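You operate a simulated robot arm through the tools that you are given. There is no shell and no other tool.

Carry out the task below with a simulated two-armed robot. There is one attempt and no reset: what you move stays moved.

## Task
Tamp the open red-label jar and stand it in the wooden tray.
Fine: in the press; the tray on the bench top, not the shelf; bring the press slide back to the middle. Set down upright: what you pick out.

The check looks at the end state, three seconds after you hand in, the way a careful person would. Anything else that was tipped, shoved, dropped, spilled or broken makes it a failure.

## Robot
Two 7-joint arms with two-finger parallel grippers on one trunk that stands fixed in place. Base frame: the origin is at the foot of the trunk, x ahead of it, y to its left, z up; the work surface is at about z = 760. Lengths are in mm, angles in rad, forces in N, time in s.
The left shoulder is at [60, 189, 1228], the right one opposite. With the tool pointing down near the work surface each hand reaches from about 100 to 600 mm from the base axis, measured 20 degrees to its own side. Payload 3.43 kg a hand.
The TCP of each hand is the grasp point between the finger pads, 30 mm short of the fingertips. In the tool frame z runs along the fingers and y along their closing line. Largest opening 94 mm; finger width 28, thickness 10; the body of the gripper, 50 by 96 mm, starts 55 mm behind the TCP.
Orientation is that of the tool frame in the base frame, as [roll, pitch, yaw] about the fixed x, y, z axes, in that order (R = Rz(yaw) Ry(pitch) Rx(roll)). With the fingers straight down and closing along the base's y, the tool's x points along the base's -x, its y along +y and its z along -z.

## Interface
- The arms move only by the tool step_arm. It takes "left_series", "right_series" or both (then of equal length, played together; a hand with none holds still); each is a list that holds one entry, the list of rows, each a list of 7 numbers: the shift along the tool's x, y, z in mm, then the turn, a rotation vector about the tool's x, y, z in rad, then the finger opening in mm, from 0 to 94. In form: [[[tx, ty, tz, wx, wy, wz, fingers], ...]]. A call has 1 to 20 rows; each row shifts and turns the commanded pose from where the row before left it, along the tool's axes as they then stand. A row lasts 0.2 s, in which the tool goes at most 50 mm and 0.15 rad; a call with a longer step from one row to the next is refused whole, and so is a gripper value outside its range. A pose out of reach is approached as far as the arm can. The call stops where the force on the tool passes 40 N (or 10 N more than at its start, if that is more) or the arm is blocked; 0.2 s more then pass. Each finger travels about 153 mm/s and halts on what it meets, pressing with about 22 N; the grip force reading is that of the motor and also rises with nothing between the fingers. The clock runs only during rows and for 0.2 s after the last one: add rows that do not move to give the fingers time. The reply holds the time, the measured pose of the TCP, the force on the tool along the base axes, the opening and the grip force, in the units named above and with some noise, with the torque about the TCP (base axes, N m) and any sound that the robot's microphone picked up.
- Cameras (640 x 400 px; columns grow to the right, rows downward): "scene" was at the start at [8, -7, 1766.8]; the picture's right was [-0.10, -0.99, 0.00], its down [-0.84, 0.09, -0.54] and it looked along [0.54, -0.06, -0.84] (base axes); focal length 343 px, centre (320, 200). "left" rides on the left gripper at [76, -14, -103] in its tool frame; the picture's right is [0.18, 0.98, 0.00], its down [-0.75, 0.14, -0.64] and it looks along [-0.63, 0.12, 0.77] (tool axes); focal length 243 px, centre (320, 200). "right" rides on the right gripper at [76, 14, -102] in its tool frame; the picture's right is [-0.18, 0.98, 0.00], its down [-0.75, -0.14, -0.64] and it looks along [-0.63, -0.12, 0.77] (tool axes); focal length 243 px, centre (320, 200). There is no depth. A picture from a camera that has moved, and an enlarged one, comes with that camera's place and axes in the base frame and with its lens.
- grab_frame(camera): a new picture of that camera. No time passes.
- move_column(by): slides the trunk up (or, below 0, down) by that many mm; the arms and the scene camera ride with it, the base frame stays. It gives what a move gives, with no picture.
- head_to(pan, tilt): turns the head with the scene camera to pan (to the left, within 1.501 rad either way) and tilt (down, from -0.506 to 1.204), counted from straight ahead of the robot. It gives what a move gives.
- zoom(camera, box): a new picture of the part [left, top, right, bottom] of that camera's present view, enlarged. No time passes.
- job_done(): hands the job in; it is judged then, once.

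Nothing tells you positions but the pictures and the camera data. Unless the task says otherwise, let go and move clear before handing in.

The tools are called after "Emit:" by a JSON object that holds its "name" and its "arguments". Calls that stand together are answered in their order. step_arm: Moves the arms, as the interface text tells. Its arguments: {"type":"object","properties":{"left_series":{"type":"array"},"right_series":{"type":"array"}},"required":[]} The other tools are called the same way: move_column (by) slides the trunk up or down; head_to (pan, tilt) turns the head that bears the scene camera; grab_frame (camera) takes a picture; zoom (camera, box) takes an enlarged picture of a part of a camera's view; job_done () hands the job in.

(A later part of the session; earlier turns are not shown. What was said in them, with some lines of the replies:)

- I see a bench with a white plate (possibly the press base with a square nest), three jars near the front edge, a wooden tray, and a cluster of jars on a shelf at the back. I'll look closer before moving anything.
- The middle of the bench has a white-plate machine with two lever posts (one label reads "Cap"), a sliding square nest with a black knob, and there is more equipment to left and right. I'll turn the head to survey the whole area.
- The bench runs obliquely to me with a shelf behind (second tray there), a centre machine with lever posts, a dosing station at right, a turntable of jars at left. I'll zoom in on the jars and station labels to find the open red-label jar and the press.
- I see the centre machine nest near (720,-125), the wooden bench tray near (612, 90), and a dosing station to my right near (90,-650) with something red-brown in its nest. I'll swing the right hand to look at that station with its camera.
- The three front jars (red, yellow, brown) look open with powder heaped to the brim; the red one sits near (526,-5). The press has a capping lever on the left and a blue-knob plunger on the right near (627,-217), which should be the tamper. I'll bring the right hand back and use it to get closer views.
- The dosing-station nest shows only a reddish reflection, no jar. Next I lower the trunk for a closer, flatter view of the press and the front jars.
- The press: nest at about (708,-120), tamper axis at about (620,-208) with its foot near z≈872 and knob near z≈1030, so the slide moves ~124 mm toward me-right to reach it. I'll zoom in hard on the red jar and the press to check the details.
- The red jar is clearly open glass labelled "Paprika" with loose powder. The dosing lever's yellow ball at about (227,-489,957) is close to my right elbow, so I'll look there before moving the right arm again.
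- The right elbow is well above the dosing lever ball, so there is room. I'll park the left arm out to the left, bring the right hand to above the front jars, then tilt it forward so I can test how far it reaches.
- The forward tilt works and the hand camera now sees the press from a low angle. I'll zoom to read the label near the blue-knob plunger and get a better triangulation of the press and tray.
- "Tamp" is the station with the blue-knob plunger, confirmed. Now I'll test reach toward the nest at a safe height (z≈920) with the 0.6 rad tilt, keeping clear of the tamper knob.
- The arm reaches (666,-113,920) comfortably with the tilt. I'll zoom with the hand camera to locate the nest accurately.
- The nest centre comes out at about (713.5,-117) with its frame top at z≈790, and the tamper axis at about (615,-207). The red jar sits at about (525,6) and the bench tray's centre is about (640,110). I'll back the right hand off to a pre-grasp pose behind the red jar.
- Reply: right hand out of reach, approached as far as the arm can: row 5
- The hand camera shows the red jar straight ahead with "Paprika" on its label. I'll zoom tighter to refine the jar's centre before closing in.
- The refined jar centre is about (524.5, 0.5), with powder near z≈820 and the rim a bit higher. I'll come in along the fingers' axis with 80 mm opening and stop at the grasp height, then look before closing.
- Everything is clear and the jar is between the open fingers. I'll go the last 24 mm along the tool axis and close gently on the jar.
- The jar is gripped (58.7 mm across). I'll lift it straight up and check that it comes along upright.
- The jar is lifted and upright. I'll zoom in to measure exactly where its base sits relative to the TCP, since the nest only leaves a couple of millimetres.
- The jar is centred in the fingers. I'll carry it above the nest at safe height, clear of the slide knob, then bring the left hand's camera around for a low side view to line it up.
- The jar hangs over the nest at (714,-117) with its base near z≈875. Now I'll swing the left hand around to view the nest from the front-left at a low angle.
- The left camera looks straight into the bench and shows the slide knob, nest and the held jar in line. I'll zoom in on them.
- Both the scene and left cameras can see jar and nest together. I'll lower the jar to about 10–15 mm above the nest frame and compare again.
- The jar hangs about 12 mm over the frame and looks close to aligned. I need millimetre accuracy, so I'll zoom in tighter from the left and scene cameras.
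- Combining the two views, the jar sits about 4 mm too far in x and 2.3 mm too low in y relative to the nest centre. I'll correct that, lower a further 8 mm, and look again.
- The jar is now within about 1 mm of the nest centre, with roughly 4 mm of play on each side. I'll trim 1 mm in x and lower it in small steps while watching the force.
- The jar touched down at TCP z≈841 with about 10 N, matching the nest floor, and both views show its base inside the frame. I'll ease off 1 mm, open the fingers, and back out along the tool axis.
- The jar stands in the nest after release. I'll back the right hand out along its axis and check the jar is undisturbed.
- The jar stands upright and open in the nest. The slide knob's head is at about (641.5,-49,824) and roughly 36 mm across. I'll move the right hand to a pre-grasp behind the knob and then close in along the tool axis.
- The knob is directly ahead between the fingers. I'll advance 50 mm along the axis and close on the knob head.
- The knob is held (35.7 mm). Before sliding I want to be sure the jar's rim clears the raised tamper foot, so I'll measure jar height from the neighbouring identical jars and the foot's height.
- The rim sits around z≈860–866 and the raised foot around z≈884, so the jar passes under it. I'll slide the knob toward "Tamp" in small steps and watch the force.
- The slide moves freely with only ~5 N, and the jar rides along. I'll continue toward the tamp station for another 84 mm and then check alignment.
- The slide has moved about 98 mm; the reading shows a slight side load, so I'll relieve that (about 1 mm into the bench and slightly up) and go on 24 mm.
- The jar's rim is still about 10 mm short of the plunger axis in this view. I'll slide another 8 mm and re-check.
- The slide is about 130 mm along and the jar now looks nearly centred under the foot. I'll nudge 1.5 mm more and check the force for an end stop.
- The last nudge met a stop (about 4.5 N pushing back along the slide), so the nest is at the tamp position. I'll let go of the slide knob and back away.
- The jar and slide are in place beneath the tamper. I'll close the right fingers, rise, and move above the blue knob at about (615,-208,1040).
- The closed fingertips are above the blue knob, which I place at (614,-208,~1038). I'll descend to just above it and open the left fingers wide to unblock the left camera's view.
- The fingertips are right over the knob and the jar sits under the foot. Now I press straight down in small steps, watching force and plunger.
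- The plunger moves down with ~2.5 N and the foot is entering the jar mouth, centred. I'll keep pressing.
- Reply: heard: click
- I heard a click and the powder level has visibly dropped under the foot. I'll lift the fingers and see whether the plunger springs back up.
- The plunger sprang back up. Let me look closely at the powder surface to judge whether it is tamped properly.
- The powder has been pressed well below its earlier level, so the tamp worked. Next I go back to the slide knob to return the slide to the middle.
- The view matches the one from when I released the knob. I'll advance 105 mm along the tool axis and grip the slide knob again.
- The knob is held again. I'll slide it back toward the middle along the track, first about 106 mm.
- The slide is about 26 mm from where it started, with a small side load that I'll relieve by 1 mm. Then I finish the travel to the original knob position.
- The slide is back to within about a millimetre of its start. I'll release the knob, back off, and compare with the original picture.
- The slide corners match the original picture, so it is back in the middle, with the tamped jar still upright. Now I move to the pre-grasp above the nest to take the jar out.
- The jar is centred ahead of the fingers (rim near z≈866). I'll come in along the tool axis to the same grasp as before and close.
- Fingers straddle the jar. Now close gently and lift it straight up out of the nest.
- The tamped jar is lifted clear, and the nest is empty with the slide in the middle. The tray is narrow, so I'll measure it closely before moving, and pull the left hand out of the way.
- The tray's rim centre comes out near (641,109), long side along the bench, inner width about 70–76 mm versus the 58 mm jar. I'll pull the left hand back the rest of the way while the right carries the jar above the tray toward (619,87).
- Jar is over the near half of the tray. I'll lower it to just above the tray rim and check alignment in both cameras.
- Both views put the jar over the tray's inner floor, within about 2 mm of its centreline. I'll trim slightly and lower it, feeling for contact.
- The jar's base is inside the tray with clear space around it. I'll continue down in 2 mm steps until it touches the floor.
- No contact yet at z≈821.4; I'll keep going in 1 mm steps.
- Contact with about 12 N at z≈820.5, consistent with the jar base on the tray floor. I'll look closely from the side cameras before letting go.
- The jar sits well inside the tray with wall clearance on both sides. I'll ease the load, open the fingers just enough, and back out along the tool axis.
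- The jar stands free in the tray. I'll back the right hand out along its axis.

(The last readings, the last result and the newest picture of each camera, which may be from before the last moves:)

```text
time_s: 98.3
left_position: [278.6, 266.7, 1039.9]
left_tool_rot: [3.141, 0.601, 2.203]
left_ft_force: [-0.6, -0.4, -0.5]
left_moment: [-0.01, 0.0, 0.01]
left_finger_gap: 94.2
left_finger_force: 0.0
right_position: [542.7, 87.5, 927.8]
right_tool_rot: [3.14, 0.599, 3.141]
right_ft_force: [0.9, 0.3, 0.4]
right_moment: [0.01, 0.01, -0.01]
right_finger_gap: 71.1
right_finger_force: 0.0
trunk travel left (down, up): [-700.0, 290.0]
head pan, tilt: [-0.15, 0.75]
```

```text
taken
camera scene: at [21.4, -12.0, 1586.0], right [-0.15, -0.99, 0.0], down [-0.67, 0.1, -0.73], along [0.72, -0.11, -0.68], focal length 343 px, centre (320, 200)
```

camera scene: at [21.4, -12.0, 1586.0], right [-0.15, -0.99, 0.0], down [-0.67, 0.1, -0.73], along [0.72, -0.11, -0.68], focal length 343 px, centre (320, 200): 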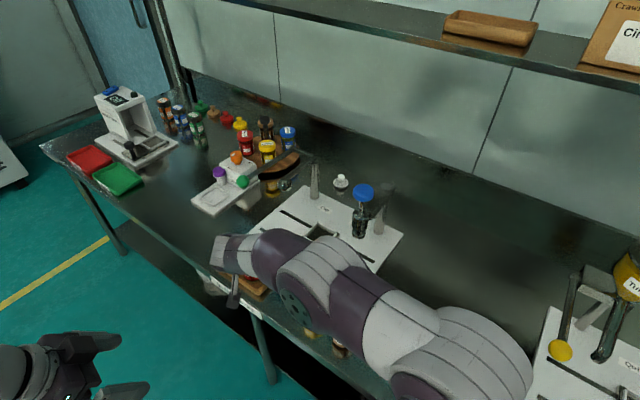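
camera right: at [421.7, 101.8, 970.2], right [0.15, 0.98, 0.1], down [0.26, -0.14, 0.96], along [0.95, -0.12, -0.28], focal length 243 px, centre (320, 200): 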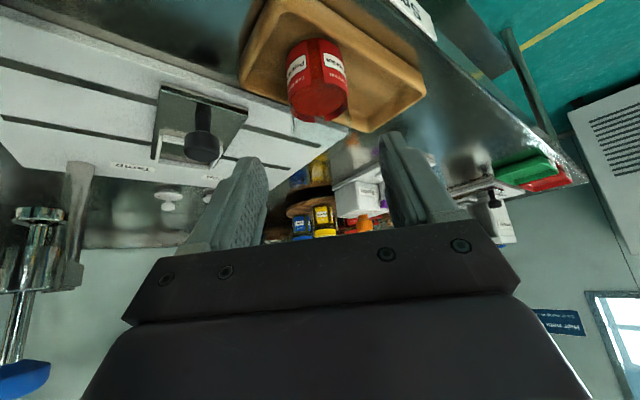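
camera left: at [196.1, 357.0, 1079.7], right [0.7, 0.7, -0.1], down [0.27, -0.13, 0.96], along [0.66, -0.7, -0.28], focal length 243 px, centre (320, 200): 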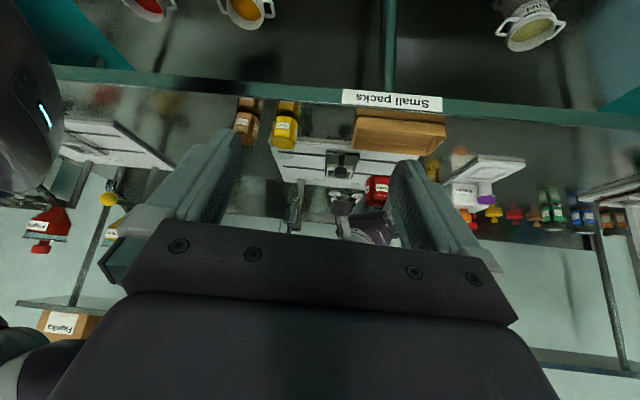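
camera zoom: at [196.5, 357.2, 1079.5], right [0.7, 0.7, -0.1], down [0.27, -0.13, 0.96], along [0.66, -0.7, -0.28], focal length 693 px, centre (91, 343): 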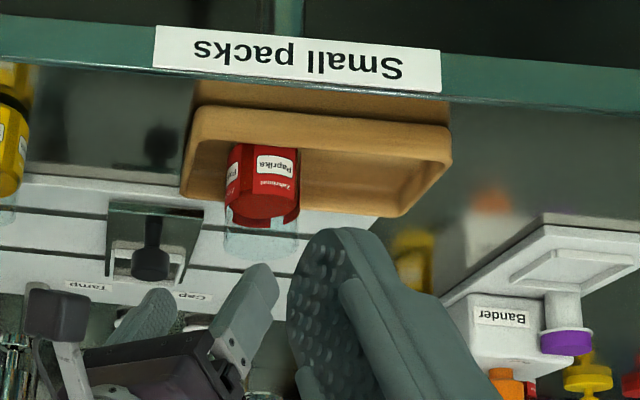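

The jar stands upright in the tray. I'll raise the right arm and bring it back to its parking spot so I can inspect the whole bench.

Emit:
{"name": "step_arm", "arguments": {"right_series": [[[-16.2, 0, -23.7, 0, 0, 0, 71], [-16.2, 0, -23.7, 0, 0, 0, 71], [-16.2, 0, -23.7, 0, 0, 0, 71], [-16.2, 0, -23.7, 0, 0, 0, 71], [16.5, -40, -11.3, 0, 0, 0, 80], [16.5, -40, -11.3, 0, 0, 0, 80], [16.5, -40, -11.3, 0, 0, 0, 80], [16.5, -40, -11.3, 0, 0, 0, 80], [16.5, -40, -11.3, 0, 0, 0, 80], [0, 0, 0, 0, 0.15, 0, 80], [0, 0, 0, 0, 0.15, 0, 80], [0, 0, 0, 0, 0.15, 0, 80], [0, 0, 0, 0, 0.15, 0, 80], [30, -20, 0, 0, 0, 0, 80], [30, -20, 0, 0, 0, 0, 80], [30, -20, 0, 0, 0, 0, 80], [30, -20, 0, 0, 0, 0, 80], [30, -20, 0, 0, 0, 0, 80], [30, -20, 0, 0, 0, 0, 80], [0, 0, 0, 0, 0, 0, 80]]]}}

Emit:
{"name": "grab_frame", "arguments": {"camera": "scene"}}

Emit:
{"name": "zoom", "arguments": {"camera": "scene", "box": [200, 200, 360, 330]}}

Emit:
{"name": "zoom", "arguments": {"camera": "scene", "box": [280, 215, 350, 275]}}

Emit:
{"name": "zoom", "arguments": {"camera": "scene", "box": [205, 220, 285, 300]}}

```text
time_s: 102.5
left_position: [279.0, 267.1, 1038.6]
left_tool_rot: [-3.139, 0.599, 2.204]
left_ft_force: [-0.3, 0.6, -0.1]
left_moment: [0.04, 0.03, 0.01]
left_finger_gap: 93.9
left_finger_force: 0.0
right_position: [263.1, -231.4, 1042.1]
right_tool_rot: [3.141, 0.0, 3.141]
right_ft_force: [0.0, 0.4, -0.2]
right_moment: [0.0, 0.01, 0.0]
right_finger_gap: 80.0
right_finger_force: 0.1
trunk travel left (down, up): [-700.0, 290.0]
head pan, tilt: [-0.15, 0.75]
```

```text
taken
camera scene: at [21.5, -12.0, 1586.0], right [-0.15, -0.99, 0.0], down [-0.67, 0.1, -0.73], along [0.72, -0.11, -0.68], focal length 343 px, centre (320, 200)
```

scene: 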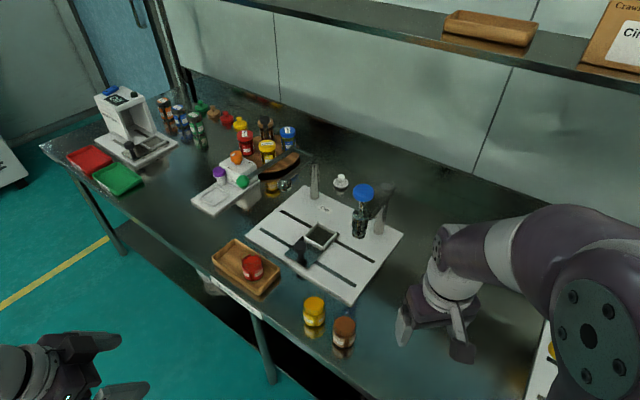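

```text
3.08 times, centred on (280, 265) of scene
camera zoom: at [21.5, -12.0, 1586.0], right [-0.15, -0.99, 0.0], down [-0.67, 0.1, -0.73], along [0.72, -0.11, -0.68], focal length 1056 px, centre (443, 0)
```

zoom: 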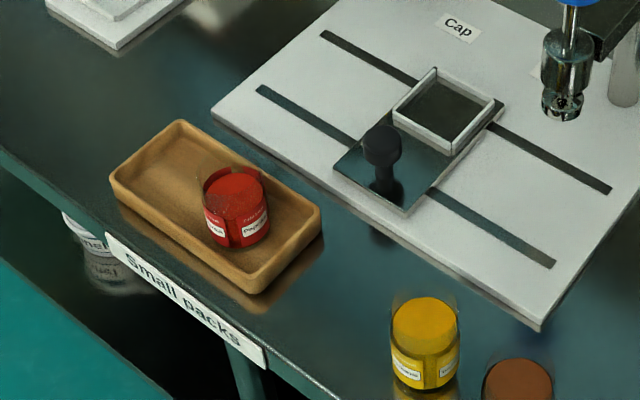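

```text
6.67 times, centred on (315, 245) of scene
camera zoom: at [21.5, -12.0, 1586.0], right [-0.15, -0.99, 0.0], down [-0.67, 0.1, -0.73], along [0.72, -0.11, -0.68], focal length 2288 px, centre (353, -100)
```

zoom: 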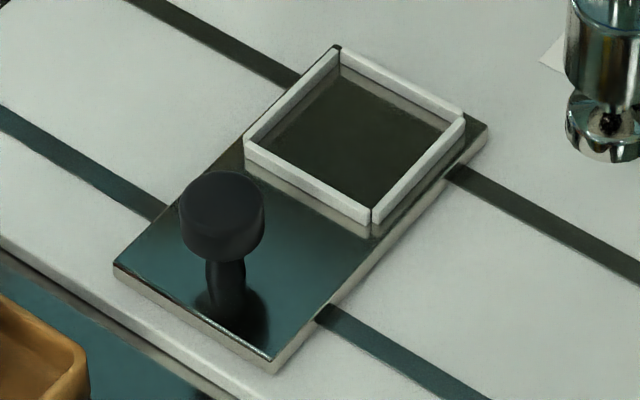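

```text
5.00 times, centred on (245, 260) of scene
camera zoom: at [21.5, -12.0, 1586.0], right [-0.15, -0.99, 0.0], down [-0.67, 0.1, -0.73], along [0.72, -0.11, -0.68], focal length 1716 px, centre (695, -100)
```

zoom: 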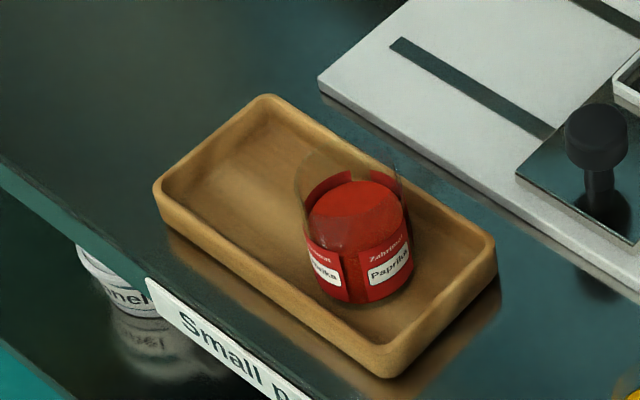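

The jar stands upright in the bench tray, the slide is back in the middle, and the tamper is raised. I'll take one last look around to confirm nothing else was disturbed before handing in.

Emit:
{"name": "head_to", "arguments": {"pan": -0.9, "tilt": 0.8}}

Emit:
{"name": "grab_frame", "arguments": {"camera": "scene"}}

Emit:
{"name": "zoom", "arguments": {"camera": "left", "box": [240, 70, 480, 230]}}

Emit:
{"name": "grab_frame", "arguments": {"camera": "right"}}

```text
time_s: 103.6
left_position: [277.5, 267.8, 1037.7]
left_tool_rot: [-3.142, 0.599, 2.203]
left_ft_force: [-0.2, 0.5, -0.3]
left_moment: [0.01, 0.01, 0.03]
left_finger_gap: 93.8
left_finger_force: 0.1
right_position: [263.4, -231.4, 1042.5]
right_tool_rot: [3.141, 0.001, -3.142]
right_ft_force: [0.0, -0.9, -0.1]
right_moment: [0.03, -0.02, 0.01]
right_finger_gap: 79.7
right_finger_force: 0.1
trunk travel left (down, up): [-700.0, 290.0]
head pan, tilt: [-0.901, 0.799]
```

```text
taken
camera scene: at [-11.1, -62.9, 1582.0], right [-0.78, -0.62, 0.0], down [-0.45, 0.56, -0.7], along [0.43, -0.55, -0.72], focal length 343 px, centre (320, 200)
```

scene: 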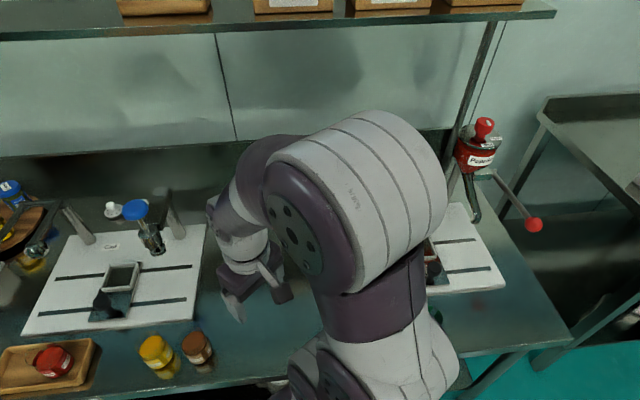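

```text
2.50 times, centred on (360, 150) of left
camera zoom: at [196.0, 357.1, 1079.7], right [0.7, 0.7, -0.1], down [0.27, -0.13, 0.96], along [0.66, -0.7, -0.28], focal length 606 px, centre (220, 325)
```

zoom: 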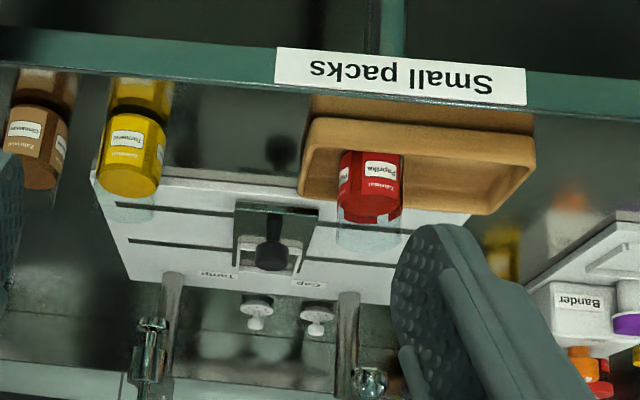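

```text
taken
camera right: at [187.2, -217.9, 1145.9], right [0.18, 0.98, 0.0], down [0.75, -0.14, 0.64], along [0.63, -0.12, -0.77], focal length 243 px, centre (320, 200)
```

right: 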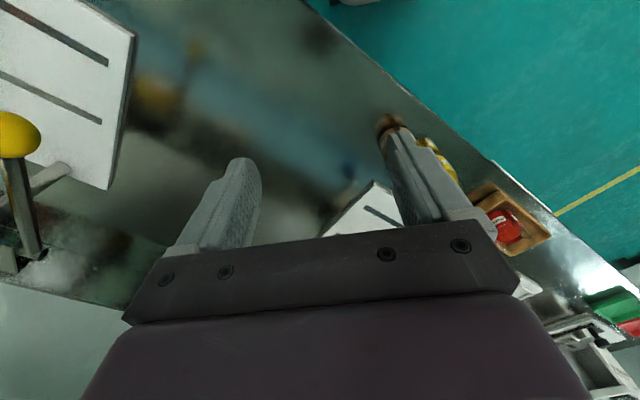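

The tamped red-label jar stands upright in the wooden tray on the bench top. The press slide is back in the middle, the tamper is up, and the other jars and stations look untouched. Both hands are clear, so I'm handing in.

Emit:
{"name": "job_done", "arguments": {}}

```text
The job is handed in.
```

The open red-label Paprika jar has been tamped in the press and now stands upright in the wooden tray on the bench top, and I have handed the job in. I haven't seen the result of the check.

- **Tamping:** I pressed the blue-knob plunger until I heard a click. The powder is visibly lower, and the plunger sprang back up.
- **Slide:** The press slide is back in the middle. It matches its starting position in the pictures to within about 1 mm.
- **Surroundings:** In the last pictures the yellow and brown jars and the other stations looked undisturbed. Both hands are empty and clear of everything.
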